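You operate a simulated robot arm through the tools that you are given. There is no shell and no other tool.

You are at the controls of a simulated robot arm. One attempt, no reset.

Task
Put things in order on the tail end of the trailer bed. At the end: the black rubber bellows stands where the grey cover stood; the grey cover stands on top of the brown shoe carton (marked "B"); the purple block (marked "WORN") stands where the green padlock stood; the green padlock stands where the black rubber bellows stood; whatever was shut is shut again. Leave all else as you found it, and nothing knocked over.

It is judged by the outcome, as a careful person would: the job done as asked, and still so three seconds after it is handed in. It fails if anything else is knocked over, pushed out of place, dropped, spilled or broken. Lids that push on must go on centred and level and be pressed home; caps that screw on are set level and turned clockwise until they are tight.

Robot
A 6-joint arm with a two-finger parallel gripper, fixed in place. Base frame: the origin is at the foot of the arm, x ahead of it, y to its left, z up; the work surface is at about z = 0. Readings come in mm, degrees, newtons and seconds.
With the tool pointing down near the work surface it reaches from about 120 to 500 mm from the base axis. Its first joint turns from -72.0 to 72.0 degrees. Payload 0.65 kg.
Tool frame: the origin (TCP) lies between the finger pads and is the grasp point; the fingertips stand 25 mm ahead of it; z points along the fingers, y is the line along which they close. Largest opening 76 mm; finger width 18, thickness 10; the body of the gripper, 36 by 78 mm, starts 45 mm behind the TCP.
Orientation is that of the tool frame in the base frame, as a unit quaternion [w, x, y, z]. With the fingers straight down and closing along the base's y, the tool's x points along the base's -x, its y along +y and its z along -z.

Tools
- The arm moves only by the tool drive_tool. Its argument "steps" is a list of rows, each an object (a shift or turn left out is 0, a gripper value left out holds the last) with "travel": the shift along the tool's x, y, z in cm, a list of three; "angular": the turn, a rotation vector about the tool's x, y, z in degrees, a list of three. In form: [{"travel": [x, y, z], "angular": [wx, wy, wz]}, ...]. A call has 1 to 20 rows; each row shifts and turns the commanded pose from where the row before left it, along the tool's axes as they then stand. "claw" is the finger opening in cm, from 0 to 7.6, set as the call begins (left out, the last holds). A row lasts 0.2 s, in which the tool goes at most 50 mm and 8.6 degrees; a call with a longer step from one row to the next is refused whole, and so is a gripper value outside its range. A pose out of reach is approached as far as the arm can. The call stops where the force on the tool passes 40 N (or 10 N more than at its start, if that is more) or the arm is blocked; 0.2 s more then pass. Each finger travels about 108 mm/s and halts on what it meets, pressing with about 42 N; the grip force reading is that of the motor and also rises with nothing between the fingers. The clock runs only during rows and for 0.2 s after the last one: add rows that do not move to give the fingers time. It gives the time, the measured TCP pose, the force on the tool (base axes), the opening and the grip force at its end, in the units of the frame above (readings bear some noise), with the torque about the TCP (base axes, N m) and any sound that the robot's microphone picked up.
- Cameras (640 x 400 px; columns grow to the right, rows downward): "scene" is fixed at [80.4, 305, 406.9]; the picture's right is [-0.39, -0.92, 0.00], its down [-0.51, 0.22, -0.83] and it looks along [0.76, -0.33, -0.56] (base axes); focal length 214 px, centre (320, 200). "wrist" rides on the gripper at [58, 11, -81] in the tool frame; the picture's right is [-0.18, 0.98, 0.00], its down [-0.75, -0.14, -0.64] and it looks along [-0.63, -0.12, 0.77] (tool axes); focal length 243 px, centre (320, 200). There is no depth. A picture from a camera that has moved, and an enlarged one, comes with that camera's place and axes in the base frame and with its lens.
- capture(camera): a new picture of that camera. No time passes.
- enlarge(camera, box): a new picture of the part [left, top, right, bottom] of that camera's present view, enlarged. No time passes.
- hand_in(): hands the job in; it is judged then, once.

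Places have to be worked out from the pictures, the camera data and where the tool is seen. Open the gripper and draw the arm clear of the work before you hand the job in, unless the task says otherwise.

The tools are called after ">>>" as a command line: name --argument value ..., lists and objects as JSON in quotes. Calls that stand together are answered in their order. drive_tool: Moves the arm, as the interface text tells. Its arguments: {"type":"object","properties":{"steps":{"type":"array","items":{"type":"object","properties":{"travel":{"type":"array","items":{"type":"number"}},"angular":{"type":"array","items":{"type":"number"}}}}},"claw":{"type":"number"}},"required":["steps"]} The other tools are called the same way: capture (camera) takes a picture; enlarge (camera, box) takes an enlarged picture of a part of a camera's view; hand_in () hands the job in.

At the start:

```text
time: 0.0
ee_pos: [303.7, 112.7, 291.1]
orientation: [-0.001, 0.0, 1.0, 0.0]
force: [-0.4, 0.4, 0.2]
ft_torque: [0.0, 0.0, -0.03]
gripper_width: 76.1
grasp_force: 0.0
```

scene: 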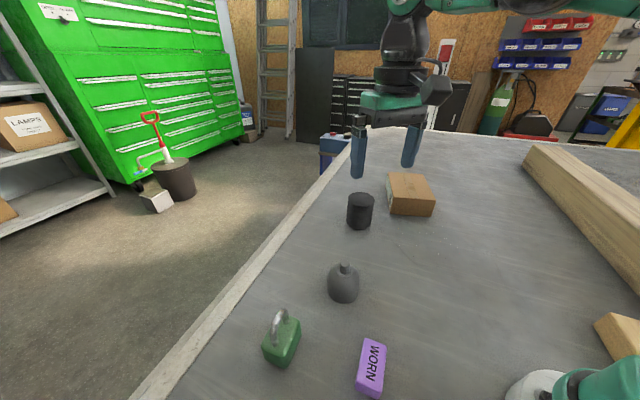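
wrist: 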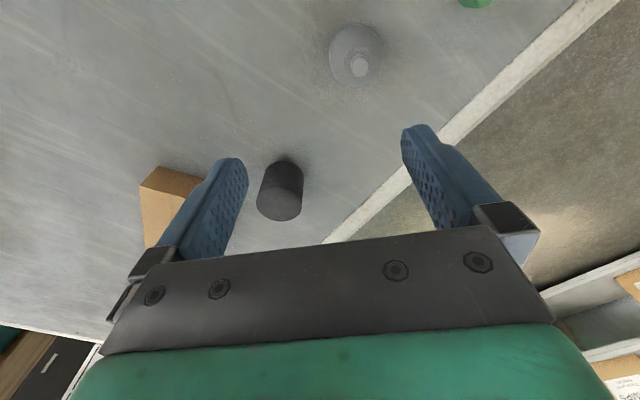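

I'll look closely at the objects first, before moving anything.

>>> enlarge --camera "scene" --box '[300, 140, 460, 240]'

>>> enlarge --camera "scene" --box '[240, 240, 400, 400]'

>>> enlarge --camera "wrist" --box '[120, 0, 500, 240]'

>>> enlarge --camera "scene" --box '[480, 280, 640, 400]'

```text
4.00 times, centred on (380, 190) of scene
camera zoom: at [80.4, 305.0, 406.9], right [-0.39, -0.92, 0.0], down [-0.51, 0.22, -0.83], along [0.76, -0.33, -0.56], focal length 858 px, centre (80, 240)
```

zoom: 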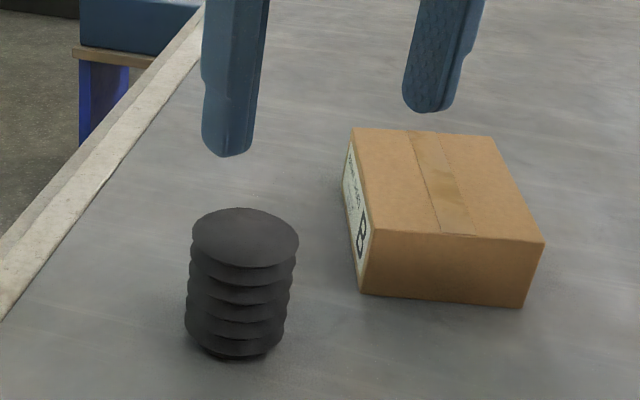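

```text
2.50 times, centred on (320, 320) of scene
camera zoom: at [80.4, 305.0, 406.9], right [-0.39, -0.92, 0.0], down [-0.51, 0.22, -0.83], along [0.76, -0.33, -0.56], focal length 536 px, centre (320, -100)
```

zoom: 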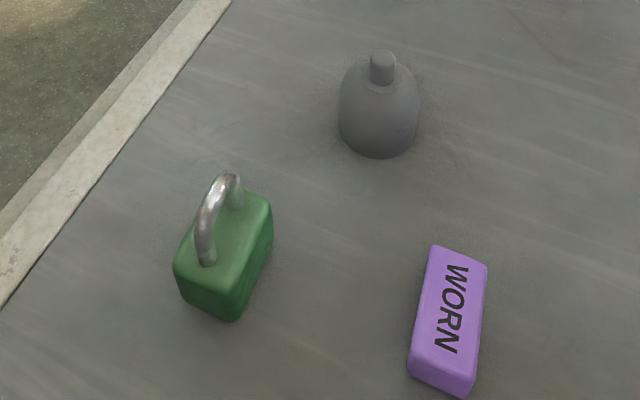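

```text
1.67 times, centred on (310, 120) of wrist
camera zoom: at [244.6, 123.4, 371.0], right [0.18, 0.98, 0.0], down [0.75, -0.14, 0.64], along [0.63, -0.12, -0.77], focal length 404 px, centre (337, 333)
```

zoom: 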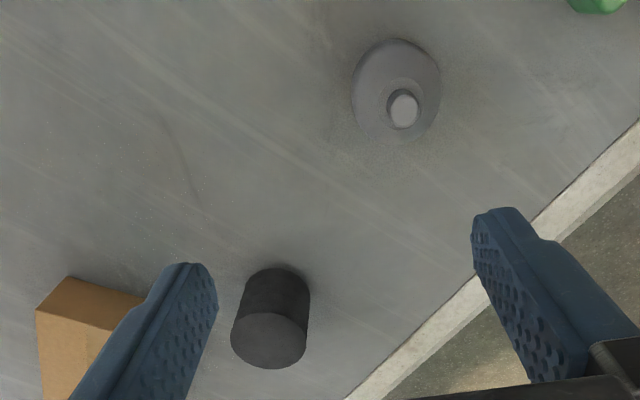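

```text
3.33 times, centred on (560, 340) of scene
camera zoom: at [80.4, 305.0, 406.9], right [-0.39, -0.92, 0.0], down [-0.51, 0.22, -0.83], along [0.76, -0.33, -0.56], focal length 715 px, centre (-480, -267)
```

zoom: 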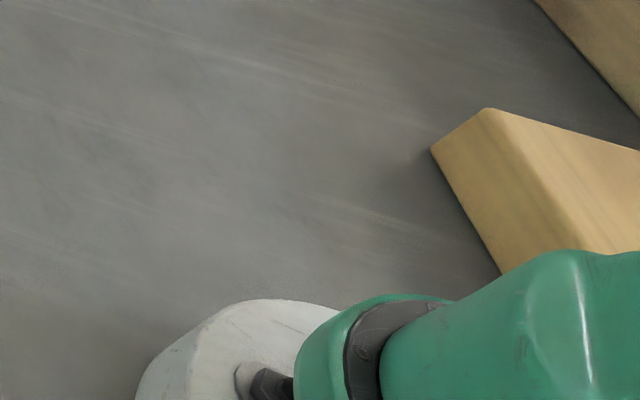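

From the scene and wrist pictures I place the cover at about (304,157) with its knob top at z≈88, and the bellows at about (480,11), some 80 mm tall. The padlock is at about (252,298), the purple block at (169,178), and the carton's near edge at about (451,-154), some 60 mm high. I'll move in above the cover for a closer view.

>>> drive_tool --steps '[{"travel": [0.6, 1.2, 3.0]}, {"travel": [0.6, 1.2, 3.0]}, {"travel": [0.7, 1.3, 3.0]}, {}]' --claw 7.6

>>> capture --camera "wrist"

>>> capture --camera "scene"

```text
time: 1.0
ee_pos: [284.7, 148.8, 200.2]
orientation: [0.0, 0.0, 1.0, 0.0]
force: [0.2, -0.2, 0.5]
ft_torque: [0.0, 0.01, -0.01]
gripper_width: 76.3
grasp_force: 0.0
```

```text
taken
camera wrist: at [225.1, 160.3, 280.1], right [0.18, 0.98, 0.0], down [0.75, -0.14, 0.64], along [0.63, -0.12, -0.77], focal length 243 px, centre (320, 200)
```

wrist: 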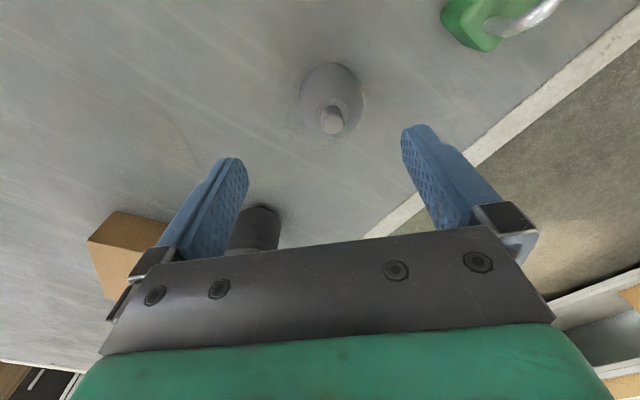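

```text
taken
```

scene: 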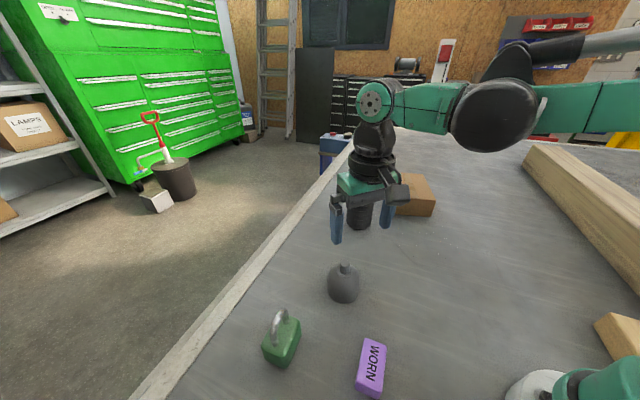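

The camera data agrees with the arm's position. I'll zoom in on the cover from here.

>>> enlarge --camera "wrist" --box '[270, 40, 398, 160]'

>>> enlarge --camera "scene" --box '[310, 250, 374, 310]'

>>> enlarge --camera "scene" --box '[250, 300, 310, 375]'

>>> enlarge --camera "scene" --box '[340, 330, 400, 400]'

```text
3.33 times, centred on (334, 100) of wrist
camera zoom: at [225.1, 160.3, 280.1], right [0.18, 0.98, 0.0], down [0.75, -0.14, 0.64], along [0.63, -0.12, -0.77], focal length 809 px, centre (273, 533)
```

zoom: 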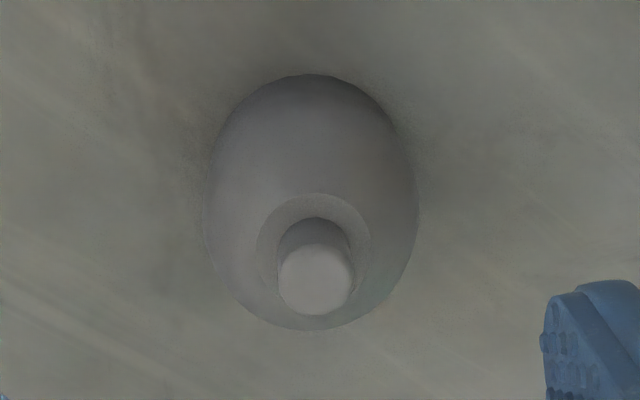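

```text
6.67 times, centred on (342, 280) of scene
camera zoom: at [80.4, 305.0, 406.9], right [-0.39, -0.92, 0.0], down [-0.51, 0.22, -0.83], along [0.76, -0.33, -0.56], focal length 1430 px, centre (173, -333)
```

zoom: 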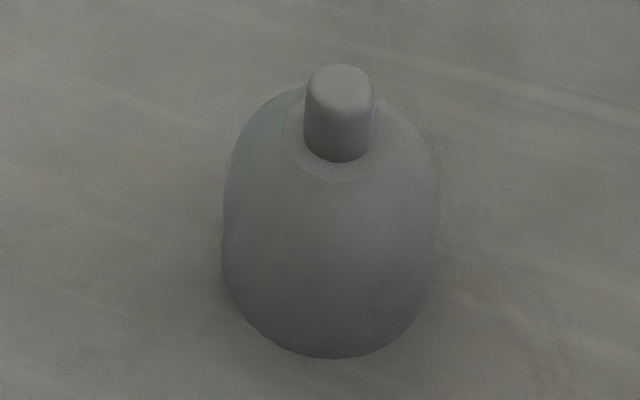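

```text
5.33 times, centred on (280, 338) of scene
camera zoom: at [80.4, 305.0, 406.9], right [-0.39, -0.92, 0.0], down [-0.51, 0.22, -0.83], along [0.76, -0.33, -0.56], focal length 1144 px, centre (533, -533)
```

zoom: 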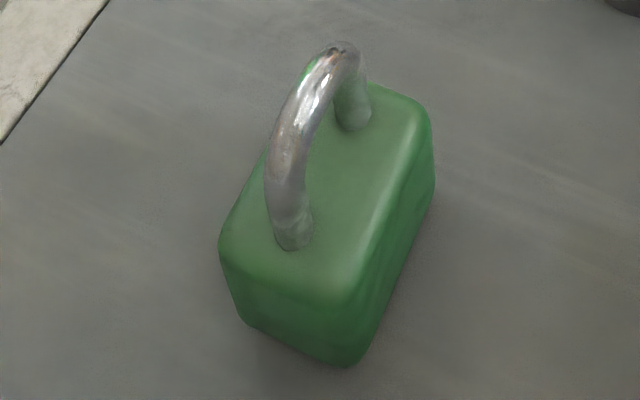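

```text
5.71 times, centred on (370, 365) of scene
camera zoom: at [80.4, 305.0, 406.9], right [-0.39, -0.92, 0.0], down [-0.51, 0.22, -0.83], along [0.76, -0.33, -0.56], focal length 1226 px, centre (34, -743)
```

zoom: 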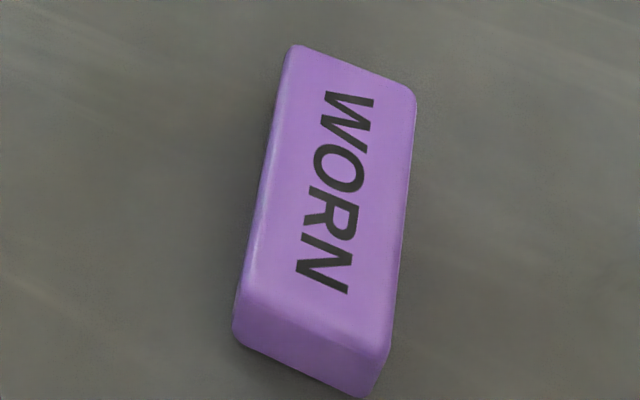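

The cover's knob is about 19 mm across and spans z≈63–88, on a body about 66 mm wide, centred near (305.5,157.3). Next I'll move over toward the bellows and carton with nothing held, to view them and test the reach.

>>> drive_tool --steps '[{"travel": [-2.9, -2.9, 0]}, {"travel": [-2.9, -2.9, 0]}, {"travel": [-2.9, -2.9, 0]}, {"travel": [-2.9, -2.9, 0]}, {"travel": [-2.9, -2.9, 0]}, {}]'

>>> capture --camera "wrist"

```text
time: 2.4
ee_pos: [429.3, 4.8, 197.2]
orientation: [0.001, 0.0, 1.0, 0.0]
force: [-0.2, -0.3, 0.5]
ft_torque: [0.01, -0.02, -0.01]
gripper_width: 76.2
grasp_force: 0.1
```

```text
taken
camera wrist: at [369.9, 16.3, 276.7], right [0.18, 0.98, 0.0], down [0.75, -0.14, 0.64], along [0.63, -0.12, -0.77], focal length 243 px, centre (320, 200)
```

wrist: 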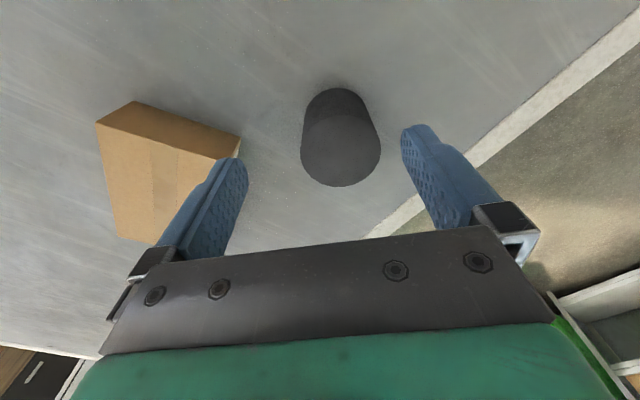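

>>> enlarge --camera "wrist" --box '[270, 70, 410, 200]'

>>> enlarge --camera "wrist" --box '[80, 80, 260, 250]'

>>> enlarge --camera "scene" --box '[330, 150, 450, 240]'

```text
3.08 times, centred on (340, 135) of wrist
camera zoom: at [369.9, 16.3, 276.7], right [0.18, 0.98, 0.0], down [0.75, -0.14, 0.64], along [0.63, -0.12, -0.77], focal length 746 px, centre (258, 400)
```

zoom: 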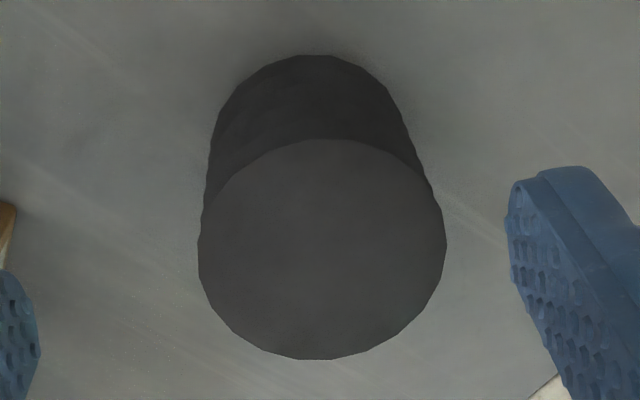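

```text
2.35 times, centred on (170, 165) of wrist
camera zoom: at [369.9, 16.3, 276.7], right [0.18, 0.98, 0.0], down [0.75, -0.14, 0.64], along [0.63, -0.12, -0.77], focal length 571 px, centre (673, 282)
```

zoom: 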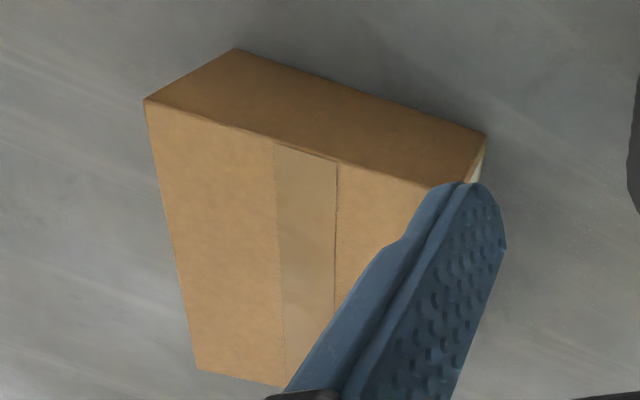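

```text
4.44 times, centred on (390, 195) of scene
camera zoom: at [80.4, 305.0, 406.9], right [-0.39, -0.92, 0.0], down [-0.51, 0.22, -0.83], along [0.76, -0.33, -0.56], focal length 953 px, centre (9, 222)
```

zoom: 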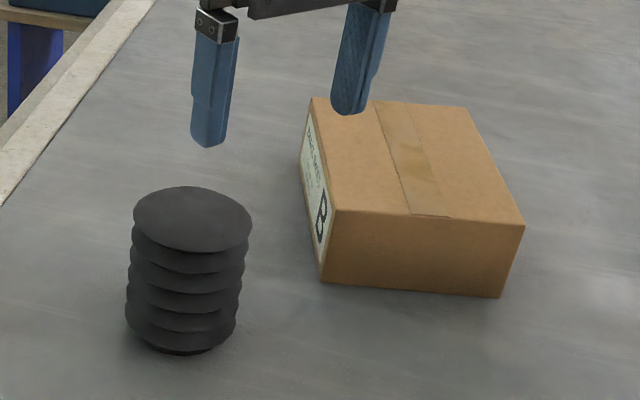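

I'll zoom in harder on the bellows, because its width (about 72 mm) is close to the largest opening.

>>> enlarge --camera "scene" --box '[336, 185, 392, 235]'

>>> enlarge --camera "wrist" --box '[295, 80, 391, 140]'

```text
8.00 times, centred on (364, 210) of scene
camera zoom: at [80.4, 305.0, 406.9], right [-0.39, -0.92, 0.0], down [-0.51, 0.22, -0.83], along [0.76, -0.33, -0.56], focal length 1716 px, centre (-32, 120)
```

zoom: 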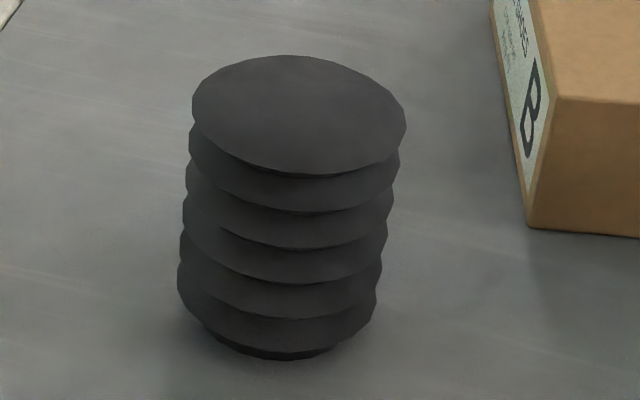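

```text
6.67 times, centred on (343, 110) of wrist
camera zoom: at [369.9, 16.3, 276.7], right [0.18, 0.98, 0.0], down [0.75, -0.14, 0.64], along [0.63, -0.12, -0.77], focal length 1618 px, centre (167, 800)
```

zoom: 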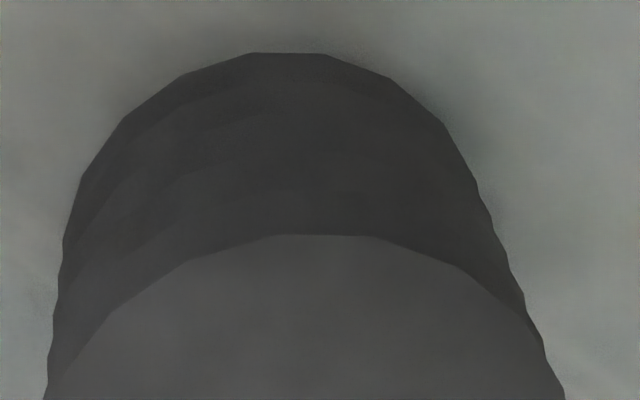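

The bellows measures about 72 mm at every fold, so the gripper fits with roughly 2 mm a side. Next I'll test the reach over the carton at placing height, with the fingers still well clear of its top.

>>> drive_tool --steps '[{"travel": [-1.2, -3.6, 0.74]}, {"travel": [-1.2, -3.6, 0.74]}, {"travel": [-1.2, -3.6, 0.74]}, {"travel": [-1.2, -3.6, 0.74]}, {"travel": [-1.2, -3.6, 0.74]}, {}, {}]'

>>> capture --camera "wrist"

>>> capture --camera "scene"

```text
time: 4.0
ee_pos: [460.1, -132.9, 166.4]
orientation: [0.0, 0.0, 1.0, 0.0]
force: [0.1, -0.6, 0.8]
ft_torque: [-0.04, -0.03, -0.04]
gripper_width: 76.0
grasp_force: 0.2
out of reach, approached as far as the arm can: row 4, 5
```

```text
taken
camera wrist: at [400.5, -121.0, 246.1], right [0.18, 0.98, 0.0], down [0.75, -0.14, 0.64], along [0.63, -0.12, -0.77], focal length 243 px, centre (320, 200)
```

wrist: 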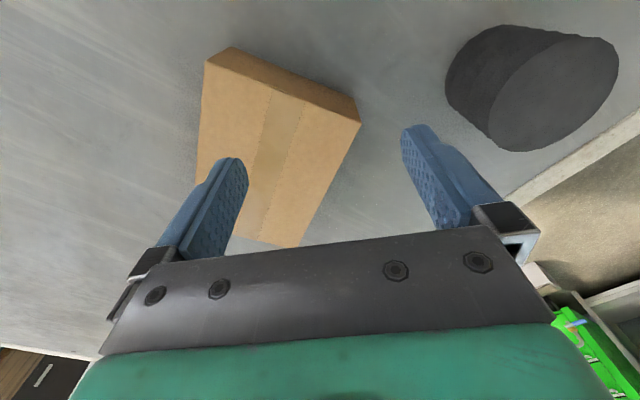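

```text
taken
```

scene: 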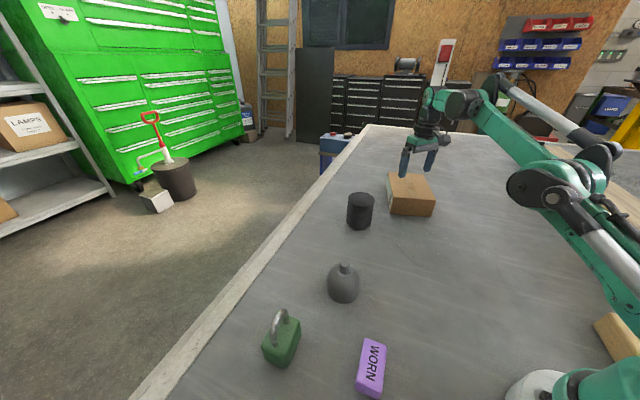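

Tool-down reach stops at a radius of about 479 mm at this height, short of the middle of the carton. A forward tilt about the closing axis should extend it, so I'll measure the carton from here and then test a tilt.

>>> enlarge --camera "wrist" --box '[180, 30, 380, 255]'

>>> drive_tool --steps '[{"travel": [0, 0, -1], "angular": [0, -7, 0]}, {"angular": [0, -7, 0]}, {"angular": [0, -7, 0]}, {"angular": [0, -7, 0]}, {"angular": [0, -7, 0]}, {}, {}]'

```text
1.78 times, centred on (280, 142) of wrist
camera zoom: at [400.5, -121.0, 246.1], right [0.18, 0.98, 0.0], down [0.75, -0.14, 0.64], along [0.63, -0.12, -0.77], focal length 431 px, centre (391, 302)
```

zoom: 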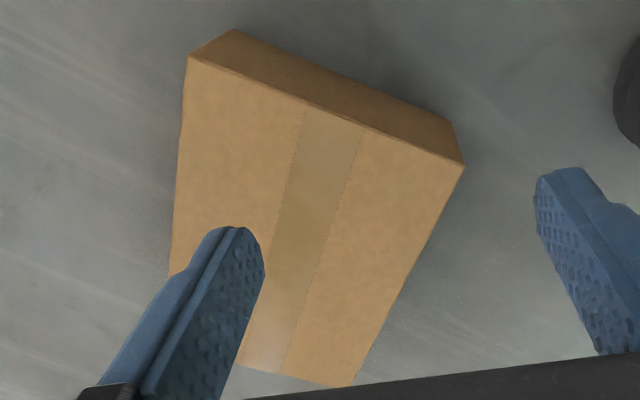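

```text
time: 5.6
ee_pos: [458.3, -131.1, 174.4]
orientation: [0.301, 0.0, 0.953, 0.0]
force: [-1.0, -0.6, -0.8]
ft_torque: [0.01, 0.01, 0.01]
gripper_width: 75.8
grasp_force: 0.1
```

The carton measures about 118×165×60 mm, with its top centred near (521,-197). The tilted pose works, so I'll test the reach out to the middle of the carton.

>>> drive_tool --steps '[{"travel": [-0.9, -1.62, 1.06]}, {"travel": [-0.9, -1.62, 1.06]}, {"travel": [-0.9, -1.62, 1.06]}, {"travel": [-0.9, -1.62, 1.06]}, {}, {}]'

>>> capture --camera "scene"

>>> capture --camera "wrist"

```text
time: 7.0
ee_pos: [513.4, -197.4, 160.0]
orientation: [0.301, 0.0, 0.954, 0.0]
force: [-0.7, -0.5, -0.4]
ft_torque: [-0.01, 0.0, -0.01]
gripper_width: 75.8
grasp_force: 0.0
```

```text
taken
```

scene: 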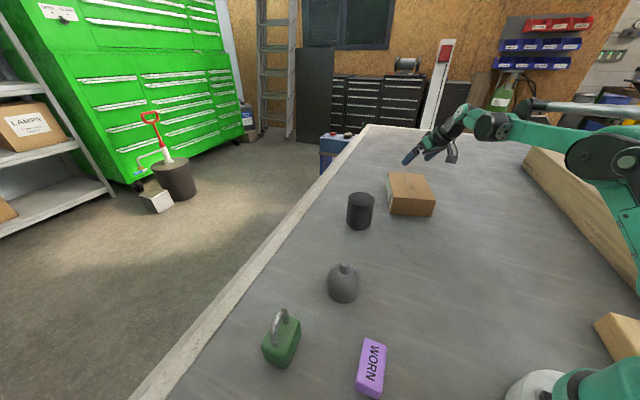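

```text
taken
camera wrist: at [417.1, -186.2, 192.1], right [0.15, 0.98, 0.11], down [0.25, -0.14, 0.96], along [0.96, -0.12, -0.26], focal length 243 px, centre (320, 200)
```

wrist: 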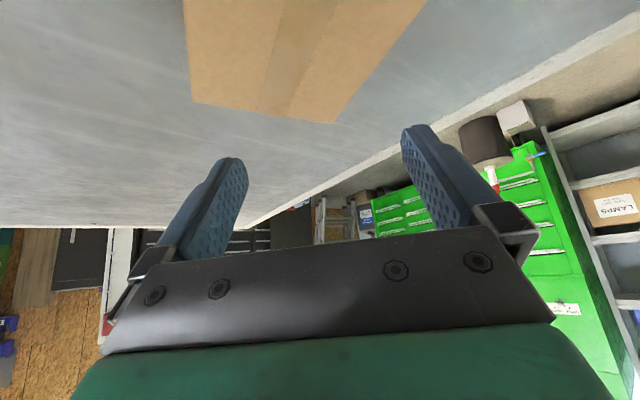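

The tilted pose reaches the middle of the carton, at (513,-197,160). I'll keep this 35° tilt and move over the cover so I can grip the knob at the same angle.

>>> drive_tool --steps '[{"travel": [1.787, 3.547, -1.251]}, {"travel": [1.787, 3.547, -1.251]}, {"travel": [1.787, 3.547, -1.251]}, {"travel": [1.787, 3.547, -1.251]}, {"travel": [1.787, 3.547, -1.251]}, {"travel": [1.787, 3.547, -1.251]}, {"travel": [1.787, 3.547, -1.251]}, {"travel": [1.787, 3.547, -1.251]}, {"travel": [1.787, 3.547, -1.251]}, {"travel": [1.787, 3.547, -1.251]}, {}]'

>>> capture --camera "scene"

>>> capture --camera "wrist"

```text
time: 9.4
ee_pos: [293.0, 158.7, 160.3]
orientation: [0.301, 0.0, 0.954, 0.0]
force: [-0.2, -0.2, 0.1]
ft_torque: [-0.02, -0.01, -0.03]
gripper_width: 76.1
grasp_force: 0.0
```

```text
taken
```

scene: 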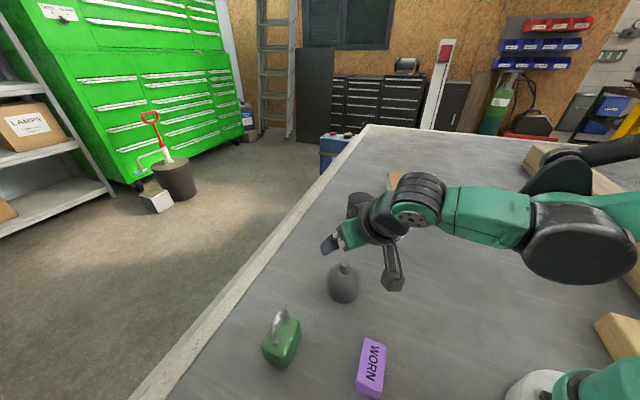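

```text
taken
camera wrist: at [197.2, 169.7, 192.3], right [0.15, 0.98, 0.11], down [0.25, -0.14, 0.96], along [0.96, -0.12, -0.26], focal length 243 px, centre (320, 200)
```

wrist: 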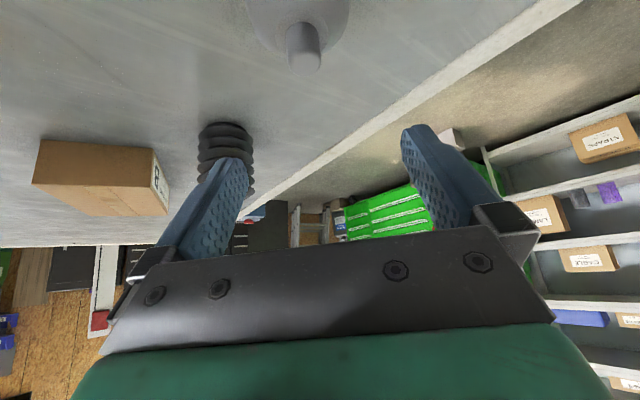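

The knob shows at about (303–305,157), in agreement with my estimate. I'll descend part of the way and check.

>>> drive_tool --steps '[{"travel": [0.833, -0.038, 1.258]}, {"travel": [0.833, -0.038, 1.258]}, {"travel": [0.833, -0.038, 1.258]}, {"travel": [0.833, -0.038, 1.258]}, {}]'

>>> enlarge --camera "scene" --box '[310, 220, 420, 320]'

>>> capture --camera "wrist"

```text
time: 10.6
ee_pos: [295.1, 157.9, 98.9]
orientation: [0.301, 0.0, 0.954, 0.0]
force: [-0.5, 0.5, 0.2]
ft_torque: [-0.03, 0.05, -0.02]
gripper_width: 76.0
grasp_force: 0.0
```

```text
4.00 times, centred on (365, 270) of scene
camera zoom: at [80.4, 305.0, 406.9], right [-0.39, -0.92, 0.0], down [-0.51, 0.22, -0.83], along [0.76, -0.33, -0.56], focal length 858 px, centre (140, -80)
```

zoom: 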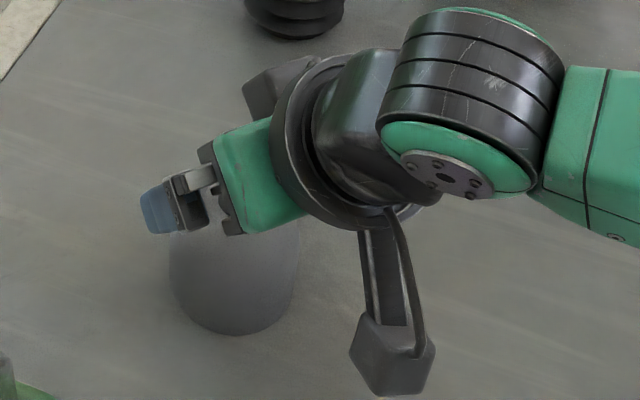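

```text
taken
camera wrist: at [199.4, 168.8, 130.9], right [0.15, 0.98, 0.11], down [0.25, -0.14, 0.96], along [0.96, -0.12, -0.26], focal length 243 px, centre (320, 200)
```

wrist: 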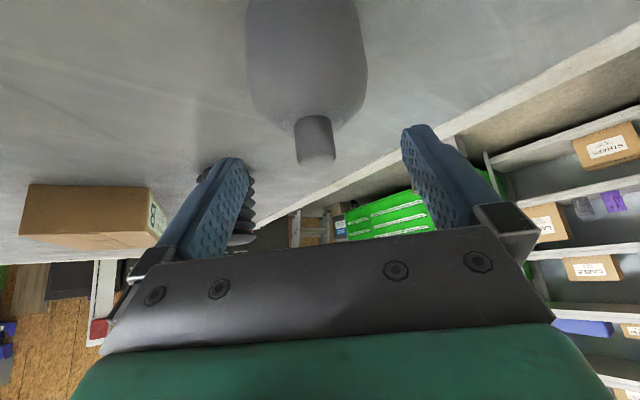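

I'll zoom in on the knob between the fingers to set the final height.

>>> enlarge --camera "wrist" --box '[230, 70, 410, 190]'

```text
3.33 times, centred on (320, 130) of wrist
camera zoom: at [199.4, 168.8, 130.9], right [0.15, 0.98, 0.11], down [0.25, -0.14, 0.96], along [0.96, -0.12, -0.26], focal length 809 px, centre (320, 433)
```

zoom: 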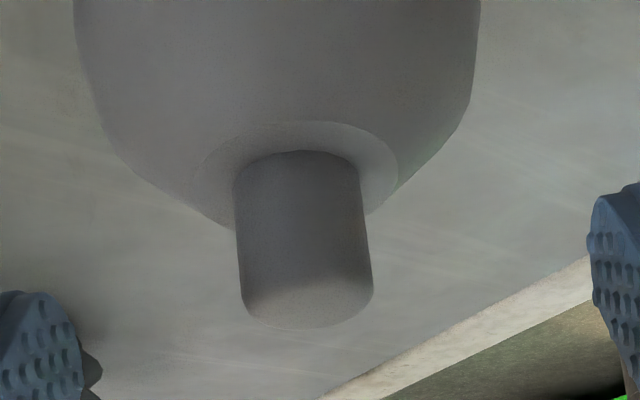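

The knob spans z≈65.5–87 and sits about 1.2 mm toward −y from the TCP. I'll make the last small descent with that correction, then close on it.

>>> drive_tool --steps '[{"travel": [0.155, -0.06, 0.22]}, {"travel": [0.155, -0.06, 0.22]}, {}]'

>>> drive_tool --steps '[{}, {}, {}, {}]' --claw 1.0

>>> capture --camera "wrist"

>>> enlarge --camera "scene" --box '[310, 220, 420, 320]'

```text
time: 11.4
ee_pos: [293.5, 156.1, 92.2]
orientation: [0.301, 0.0, 0.954, -0.001]
force: [-0.7, -0.5, 0.5]
ft_torque: [-0.01, 0.01, 0.03]
gripper_width: 76.0
grasp_force: 0.1
```

```text
time: 12.4
ee_pos: [293.9, 156.7, 93.3]
orientation: [0.3, 0.0, 0.954, 0.0]
force: [0.2, -1.1, 1.1]
ft_torque: [-0.01, 0.02, 0.02]
gripper_width: 17.4
grasp_force: 36.4
```

```text
taken
camera wrist: at [199.1, 168.0, 124.7], right [0.15, 0.98, 0.11], down [0.25, -0.14, 0.96], along [0.96, -0.12, -0.26], focal length 243 px, centre (320, 200)
```

wrist: 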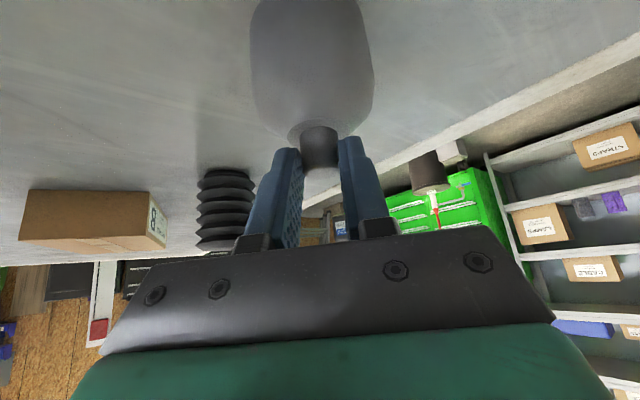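

```text
4.00 times, centred on (365, 270) of scene
camera zoom: at [80.4, 305.0, 406.9], right [-0.39, -0.92, 0.0], down [-0.51, 0.22, -0.83], along [0.76, -0.33, -0.56], focal length 858 px, centre (140, -80)
```

zoom: 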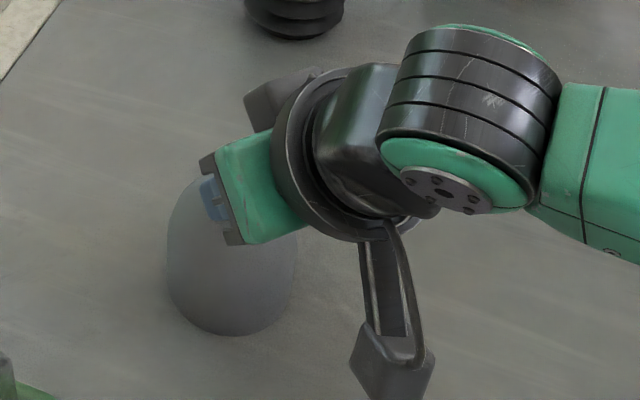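

The knob is gripped at 17.4 mm. I'll lift slowly by 3 cm and check the load, and whether anything was under the cover.

>>> drive_tool --steps '[{"travel": [-0.287, 0, -0.41]}, {"travel": [-0.287, 0, -0.41]}, {"travel": [-0.574, 0, -0.819]}, {"travel": [-0.574, 0, -0.819]}, {}]'

>>> capture --camera "wrist"

>>> enlarge --camera "scene" --box '[310, 220, 420, 320]'

```text
time: 13.6
ee_pos: [294.7, 158.9, 122.1]
orientation: [0.301, 0.0, 0.954, 0.0]
force: [0.4, -0.2, 0.2]
ft_torque: [0.0, 0.01, -0.03]
gripper_width: 9.9
grasp_force: 0.0
```

```text
taken
camera wrist: at [199.6, 169.1, 154.0], right [0.15, 0.98, 0.11], down [0.25, -0.14, 0.96], along [0.96, -0.12, -0.26], focal length 243 px, centre (320, 200)
```

wrist: 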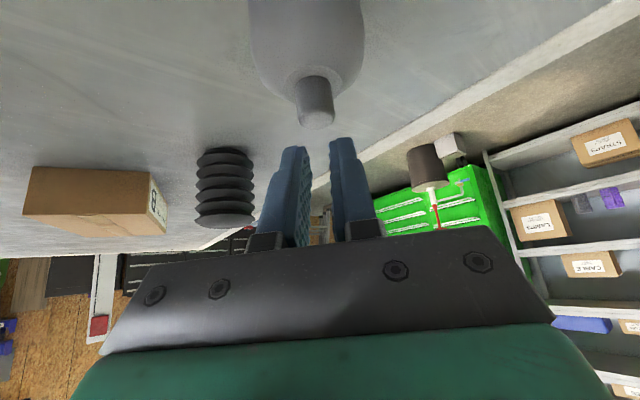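

```text
4.00 times, centred on (365, 270) of scene
camera zoom: at [80.4, 305.0, 406.9], right [-0.39, -0.92, 0.0], down [-0.51, 0.22, -0.83], along [0.76, -0.33, -0.56], focal length 858 px, centre (140, -80)
```

zoom: 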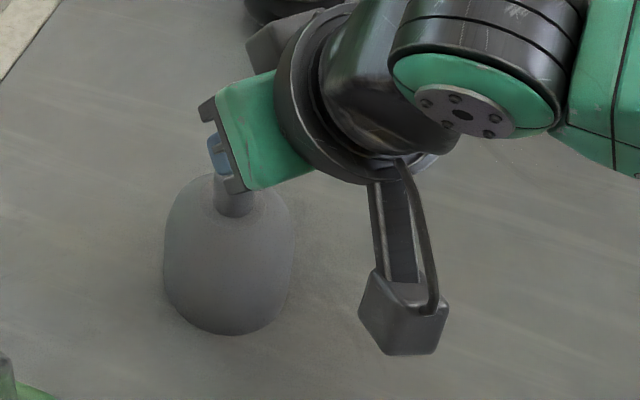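

The cover slipped out of the grip and stayed standing on the bed. I'll check whether it shifted and look at the finger shape before trying again.

>>> enlarge --camera "wrist" --box '[230, 40, 410, 260]'

>>> enlarge --camera "wrist" --box '[230, 0, 390, 130]'

```text
1.82 times, centred on (320, 150) of wrist
camera zoom: at [199.6, 169.1, 154.0], right [0.15, 0.98, 0.11], down [0.25, -0.14, 0.96], along [0.96, -0.12, -0.26], focal length 441 px, centre (320, 291)
```

zoom: 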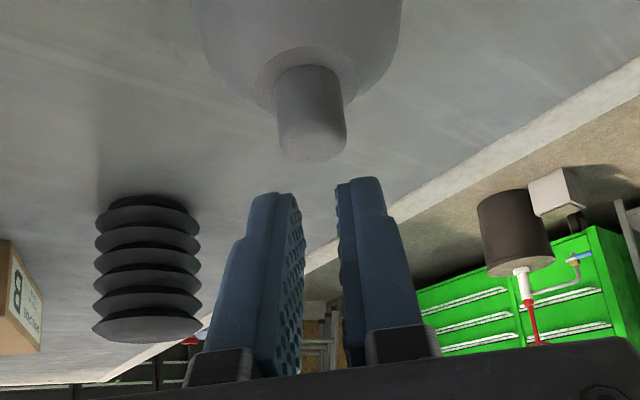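

```text
3.08 times, centred on (310, 65) of wrist
camera zoom: at [199.6, 169.1, 154.0], right [0.15, 0.98, 0.11], down [0.25, -0.14, 0.96], along [0.96, -0.12, -0.26], focal length 746 px, centre (351, 615)
```

zoom: 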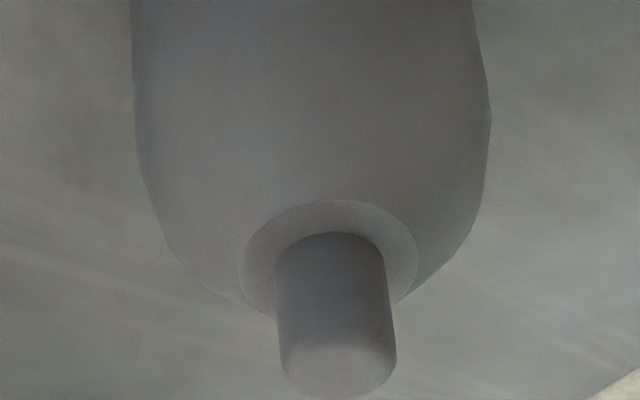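

The knob still stands at about (306,158.5), upright, perhaps 1–2 mm from where it was. I'll open, reduce the tilt to 20° so the pads cover more of the knob, and line up again.

>>> drive_tool --steps '[{}, {}, {"angular": [0, 7.5, 0]}, {"angular": [0, 7.5, 0]}, {"travel": [-0.175, -0.04, 1.128]}, {}]' --claw 7.6

>>> capture --camera "wrist"

>>> enlarge --camera "wrist" --box '[230, 40, 410, 180]'

```text
time: 15.0
ee_pos: [300.4, 157.5, 112.6]
orientation: [0.174, 0.0, 0.985, 0.0]
force: [0.0, 0.0, 0.5]
ft_torque: [0.04, 0.0, 0.02]
gripper_width: 76.2
grasp_force: 0.1
```

```text
taken
camera wrist: at [217.3, 168.1, 168.2], right [0.17, 0.98, 0.06], down [0.49, -0.14, 0.86], along [0.86, -0.12, -0.5], focal length 243 px, centre (320, 200)
```

wrist: 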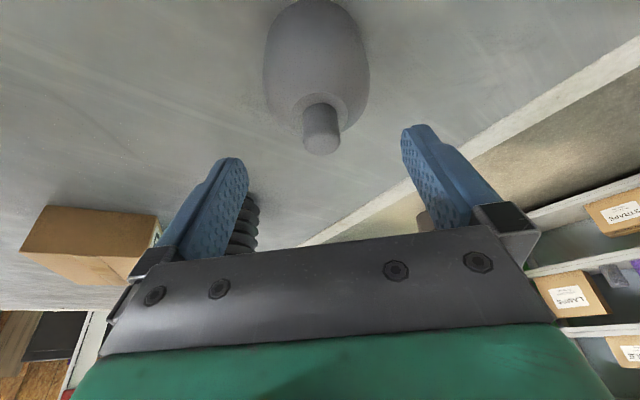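

```text
2.86 times, centred on (320, 110) of wrist
camera zoom: at [217.3, 168.1, 168.2], right [0.17, 0.98, 0.06], down [0.49, -0.14, 0.86], along [0.86, -0.12, -0.5], focal length 693 px, centre (320, 457)
```

zoom: 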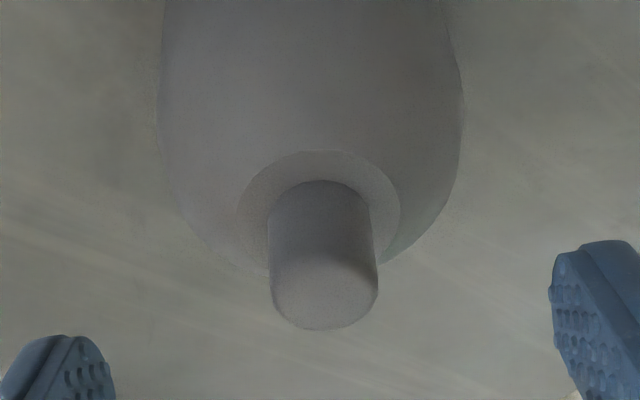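

The knob is 1.3 mm to the +y side of the TCP. I'll correct for that, descend to z≈92.5 and close fully.

>>> drive_tool --steps '[{"travel": [0.251, 0.04, 0.622]}, {"travel": [0.251, 0.04, 0.622]}, {"travel": [0.251, 0.04, 0.622]}, {}, {}]'

>>> drive_tool --steps '[{}, {}, {}, {}, {}]' --claw 0

>>> enlarge --camera "wrist" --box '[230, 60, 410, 260]'

```text
time: 16.2
ee_pos: [300.7, 157.9, 93.4]
orientation: [0.173, 0.0, 0.985, 0.0]
force: [-0.3, -0.9, 0.7]
ft_torque: [0.01, 0.02, -0.03]
gripper_width: 76.1
grasp_force: 0.0
```

```text
time: 17.4
ee_pos: [300.9, 158.5, 92.6]
orientation: [0.173, 0.0, 0.985, 0.0]
force: [0.0, -0.6, 1.2]
ft_torque: [-0.02, -0.03, -0.04]
gripper_width: 17.7
grasp_force: 36.2
```

```text
2.00 times, centred on (320, 160) of wrist
camera zoom: at [217.3, 169.3, 148.1], right [0.17, 0.98, 0.06], down [0.49, -0.14, 0.86], along [0.86, -0.12, -0.5], focal length 485 px, centre (320, 280)
```

zoom: 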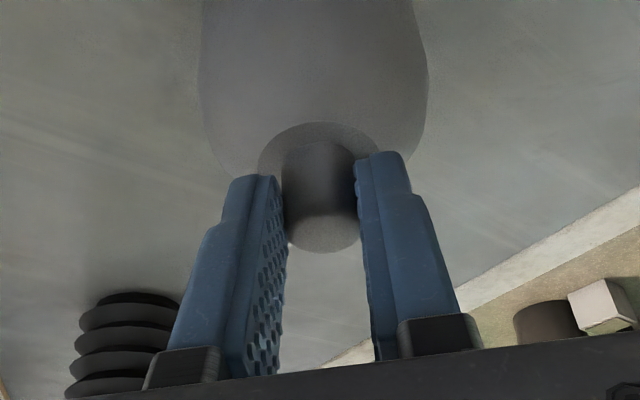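

The knob now sits well between the pads, at 17.7 mm and 36 N. I'll lift just 3 mm in small steps and read the load.

>>> drive_tool --steps '[{"travel": [-0.034, 0, -0.094]}, {"travel": [-0.034, 0, -0.094]}, {"travel": [-0.034, 0, -0.094]}]'

>>> enlarge --camera "wrist" --box '[230, 60, 410, 260]'

```text
time: 18.2
ee_pos: [301.0, 157.2, 96.6]
orientation: [0.173, 0.0, 0.985, 0.0]
force: [0.1, 0.6, -0.4]
ft_torque: [-0.02, 0.03, -0.01]
gripper_width: 17.9
grasp_force: 35.8
```

```text
2.00 times, centred on (320, 160) of wrist
camera zoom: at [217.2, 168.0, 150.9], right [0.17, 0.98, 0.06], down [0.49, -0.14, 0.86], along [0.86, -0.12, -0.5], focal length 485 px, centre (320, 280)
```

zoom: 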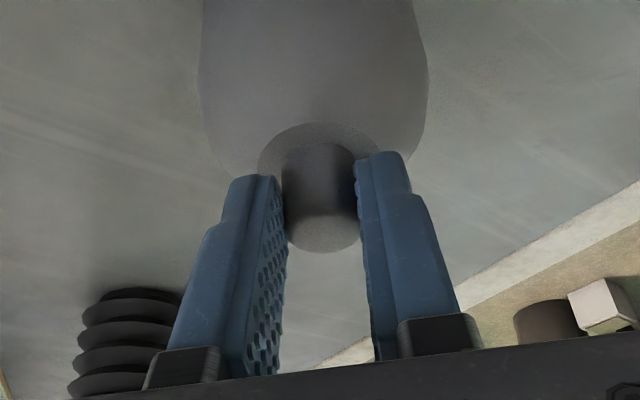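

The cover is rising with the gripper and weighs very little. I'll continue the lift gently.

>>> drive_tool --steps '[{"travel": [-0.103, 0, -0.282]}, {"travel": [-0.103, 0, -0.282]}, {"travel": [-0.103, 0, -0.282]}, {}]'

>>> enlarge --camera "wrist" --box '[230, 60, 410, 260]'

>>> enlarge --camera "scene" --box '[310, 220, 420, 320]'

```text
time: 19.2
ee_pos: [300.1, 157.3, 104.2]
orientation: [0.173, 0.0, 0.985, 0.0]
force: [-0.5, 0.1, -0.9]
ft_torque: [-0.04, -0.02, 0.02]
gripper_width: 17.4
grasp_force: 36.2
```

```text
2.00 times, centred on (320, 160) of wrist
camera zoom: at [217.0, 168.1, 159.5], right [0.17, 0.98, 0.06], down [0.49, -0.14, 0.86], along [0.86, -0.12, -0.5], focal length 485 px, centre (320, 280)
```

zoom: 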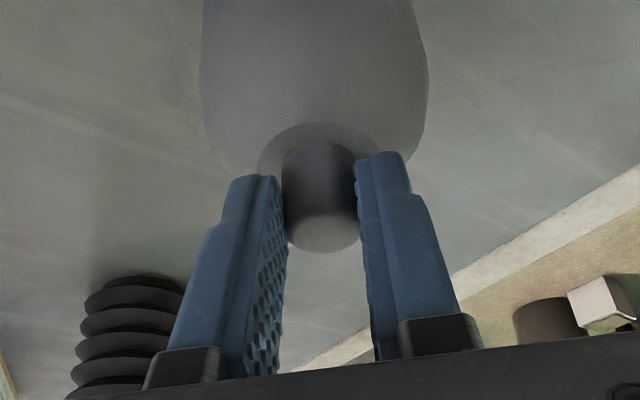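

```text
4.00 times, centred on (365, 270) of scene
camera zoom: at [80.4, 305.0, 406.9], right [-0.39, -0.92, 0.0], down [-0.51, 0.22, -0.83], along [0.76, -0.33, -0.56], focal length 858 px, centre (140, -80)
```

zoom: 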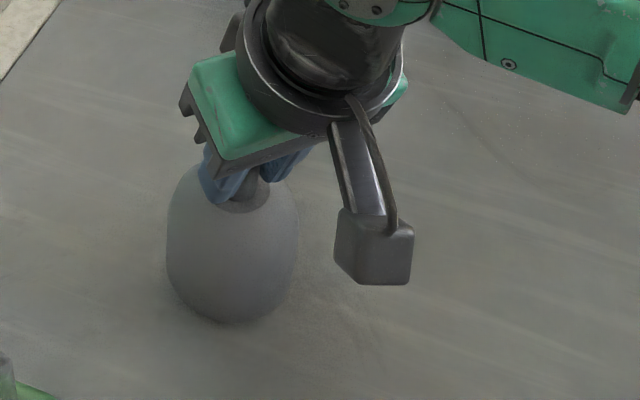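

The cover now hangs cleanly 12 mm up, with nothing underneath. I'll lift to about z=185 and carry it toward the carton, keeping well away from the bellows.

>>> drive_tool --steps '[{"travel": [-0.4, 0, -1.1]}, {"travel": [-0.594, 0, -1.63]}, {"travel": [-0.594, 0, -1.63]}, {"travel": [-0.594, 0, -1.63]}, {"travel": [-0.594, 0, -1.63]}, {}]'

>>> drive_tool --steps '[{"travel": [-0.5, -1.2, 0.18]}, {"travel": [-0.94, -2.225, 0.342]}, {"travel": [-0.94, -2.225, 0.342]}, {"travel": [-0.94, -2.225, 0.342]}, {"travel": [-0.94, -2.225, 0.342]}, {"travel": [-0.94, -2.225, 0.342]}, {"travel": [-0.94, -2.225, 0.342]}, {"travel": [-0.94, -2.225, 0.342]}, {"travel": [-0.94, -2.225, 0.342]}, {"travel": [-0.94, -2.225, 0.342]}, {"travel": [-0.94, -2.225, 0.342]}, {"travel": [-0.94, -2.225, 0.342]}, {"travel": [-0.44, -1.025, 0.162]}, {}]'

>>> capture --camera "wrist"

>>> capture --camera "scene"

```text
time: 20.6
ee_pos: [300.7, 156.9, 187.9]
orientation: [0.174, -0.001, 0.985, 0.0]
force: [-0.1, 0.5, -1.0]
ft_torque: [0.01, -0.02, 0.01]
gripper_width: 17.3
grasp_force: 36.4
```

```text
time: 23.6
ee_pos: [419.8, -109.9, 186.2]
orientation: [0.174, 0.0, 0.985, -0.001]
force: [0.2, -0.6, -0.4]
ft_torque: [0.0, 0.0, -0.01]
gripper_width: 17.4
grasp_force: 35.9
```

```text
taken
camera wrist: at [335.4, -98.6, 241.2], right [0.17, 0.98, 0.06], down [0.49, -0.14, 0.86], along [0.86, -0.12, -0.5], focal length 243 px, centre (320, 200)
```

wrist: 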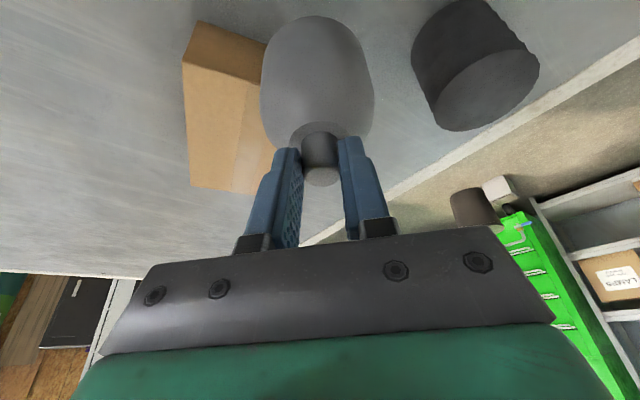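

```text
taken
```

scene: 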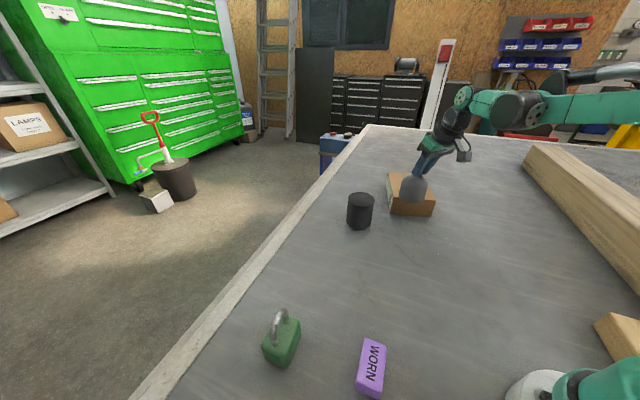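

The cover hangs upright with a steady grip. I'll extend over the carton and see how far out this tilt reaches.

>>> drive_tool --steps '[{"travel": [-1.14, -1.333, 0.522]}, {"travel": [-1.14, -1.333, 0.522]}, {"travel": [-1.14, -1.333, 0.522]}, {"travel": [-1.14, -1.333, 0.522]}, {"travel": [-1.14, -1.333, 0.522]}, {"travel": [-1.14, -1.333, 0.522]}, {}]'

>>> capture --camera "wrist"

>>> enlarge --camera "scene" --box '[340, 110, 500, 230]'

```text
time: 25.2
ee_pos: [493.8, -186.9, 180.8]
orientation: [0.173, 0.0, 0.985, 0.001]
force: [-0.4, 0.1, -0.2]
ft_torque: [-0.01, -0.02, -0.04]
gripper_width: 17.7
grasp_force: 36.2
```

```text
taken
camera wrist: at [410.6, -176.5, 236.0], right [0.17, 0.98, 0.06], down [0.49, -0.14, 0.86], along [0.86, -0.12, -0.5], focal length 243 px, centre (320, 200)
```

wrist: 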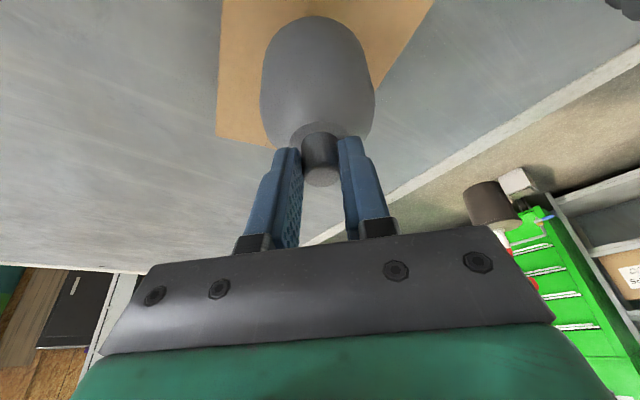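

```text
3.33 times, centred on (420, 170) of scene
camera zoom: at [80.4, 305.0, 406.9], right [-0.39, -0.92, 0.0], down [-0.51, 0.22, -0.83], along [0.76, -0.33, -0.56], focal length 715 px, centre (-13, 300)
```

zoom: 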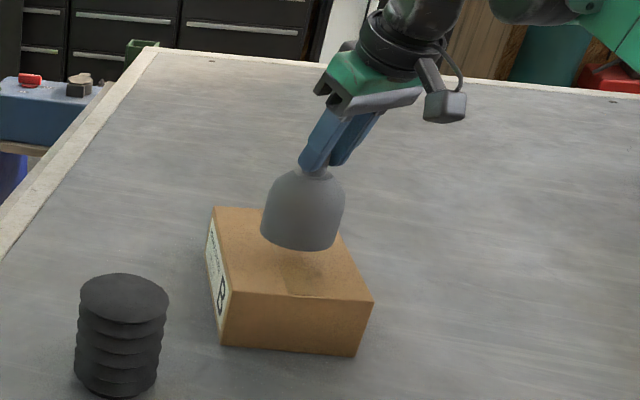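

Still in reach. I'll go the last 22 mm to the middle of the carton and come down to leave the cover's base roughly 13 mm above the top.

>>> drive_tool --steps '[{"travel": [-0.52, -0.333, 0.72]}, {"travel": [-0.52, -0.333, 0.72]}, {"travel": [-0.52, -0.333, 0.72]}, {}]'

>>> enlarge --camera "scene" --box '[340, 110, 500, 230]'

>>> capture --camera "wrist"

```text
time: 26.2
ee_pos: [497.1, -189.6, 175.5]
orientation: [0.174, 0.0, 0.985, 0.0]
force: [-0.5, -0.6, -0.6]
ft_torque: [-0.01, -0.01, 0.0]
gripper_width: 17.6
grasp_force: 35.6
out of reach, approached as far as the arm can: row 1, 2, 3
```

```text
3.33 times, centred on (420, 170) of scene
camera zoom: at [80.4, 305.0, 406.9], right [-0.39, -0.92, 0.0], down [-0.51, 0.22, -0.83], along [0.76, -0.33, -0.56], focal length 715 px, centre (-13, 300)
```

zoom: 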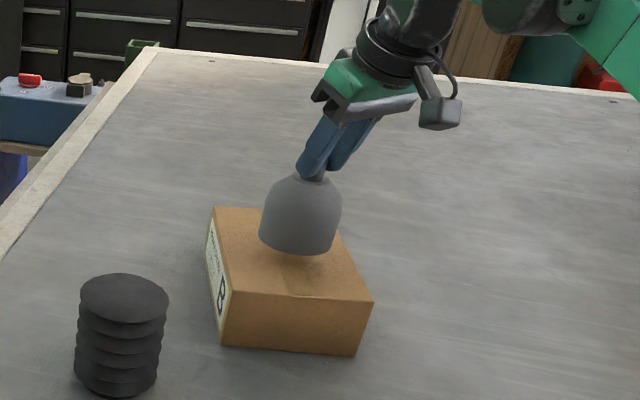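

```text
taken
camera wrist: at [413.3, -178.3, 229.9], right [0.17, 0.98, 0.06], down [0.49, -0.14, 0.86], along [0.86, -0.12, -0.5], focal length 243 px, centre (320, 200)
```

wrist: 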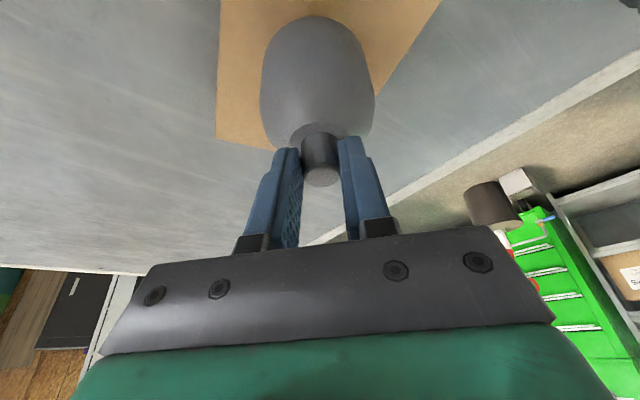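

The cover's axis is now at about (502,-190), 63 mm in from the near edge and centred across the width, which is well inside the carton top. I'll descend to just above contact.

>>> drive_tool --steps '[{"travel": [0.2, 0, 0.55]}, {"travel": [0.2, 0, 0.55]}, {"travel": [0.2, 0, 0.55]}, {}]'

>>> enlarge --camera "scene" --box '[380, 140, 460, 220]'

```text
time: 27.2
ee_pos: [496.8, -189.3, 158.1]
orientation: [0.173, 0.0, 0.985, 0.0]
force: [0.1, 0.8, 0.0]
ft_torque: [-0.03, -0.02, -0.03]
gripper_width: 18.0
grasp_force: 36.0
```

```text
5.00 times, centred on (420, 180) of scene
camera zoom: at [80.4, 305.0, 406.9], right [-0.39, -0.92, 0.0], down [-0.51, 0.22, -0.83], along [0.76, -0.33, -0.56], focal length 1072 px, centre (-180, 300)
```

zoom: 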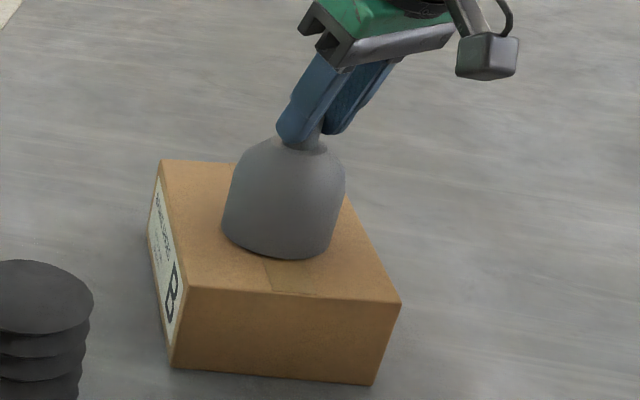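

About 5 mm remain by estimate. I'll step down 1 mm at a time and watch the force.

>>> drive_tool --steps '[{"travel": [0.034, 0, 0.094]}, {"travel": [0.034, 0, 0.094]}, {"travel": [0.034, 0, 0.094]}]'

>>> drive_tool --steps '[{"travel": [0.034, 0, 0.094]}]'

>>> drive_tool --steps '[{"travel": [0.034, 0, 0.094]}]'

```text
time: 28.0
ee_pos: [497.4, -189.6, 155.2]
orientation: [0.173, 0.0, 0.985, -0.001]
force: [-3.9, 1.8, 10.3]
ft_torque: [-0.03, 0.06, -0.02]
gripper_width: 18.1
grasp_force: 36.5
```

```text
time: 28.4
ee_pos: [497.5, -188.7, 154.4]
orientation: [0.176, 0.001, 0.984, 0.0]
force: [-1.3, -0.3, 26.3]
ft_torque: [0.04, -0.32, 0.03]
gripper_width: 18.4
grasp_force: 36.5
```

```text
time: 28.8
ee_pos: [497.3, -188.9, 154.0]
orientation: [0.174, 0.0, 0.985, 0.0]
force: [-2.7, 2.1, 26.7]
ft_torque: [0.04, -0.27, 0.08]
gripper_width: 18.2
grasp_force: 36.5
```

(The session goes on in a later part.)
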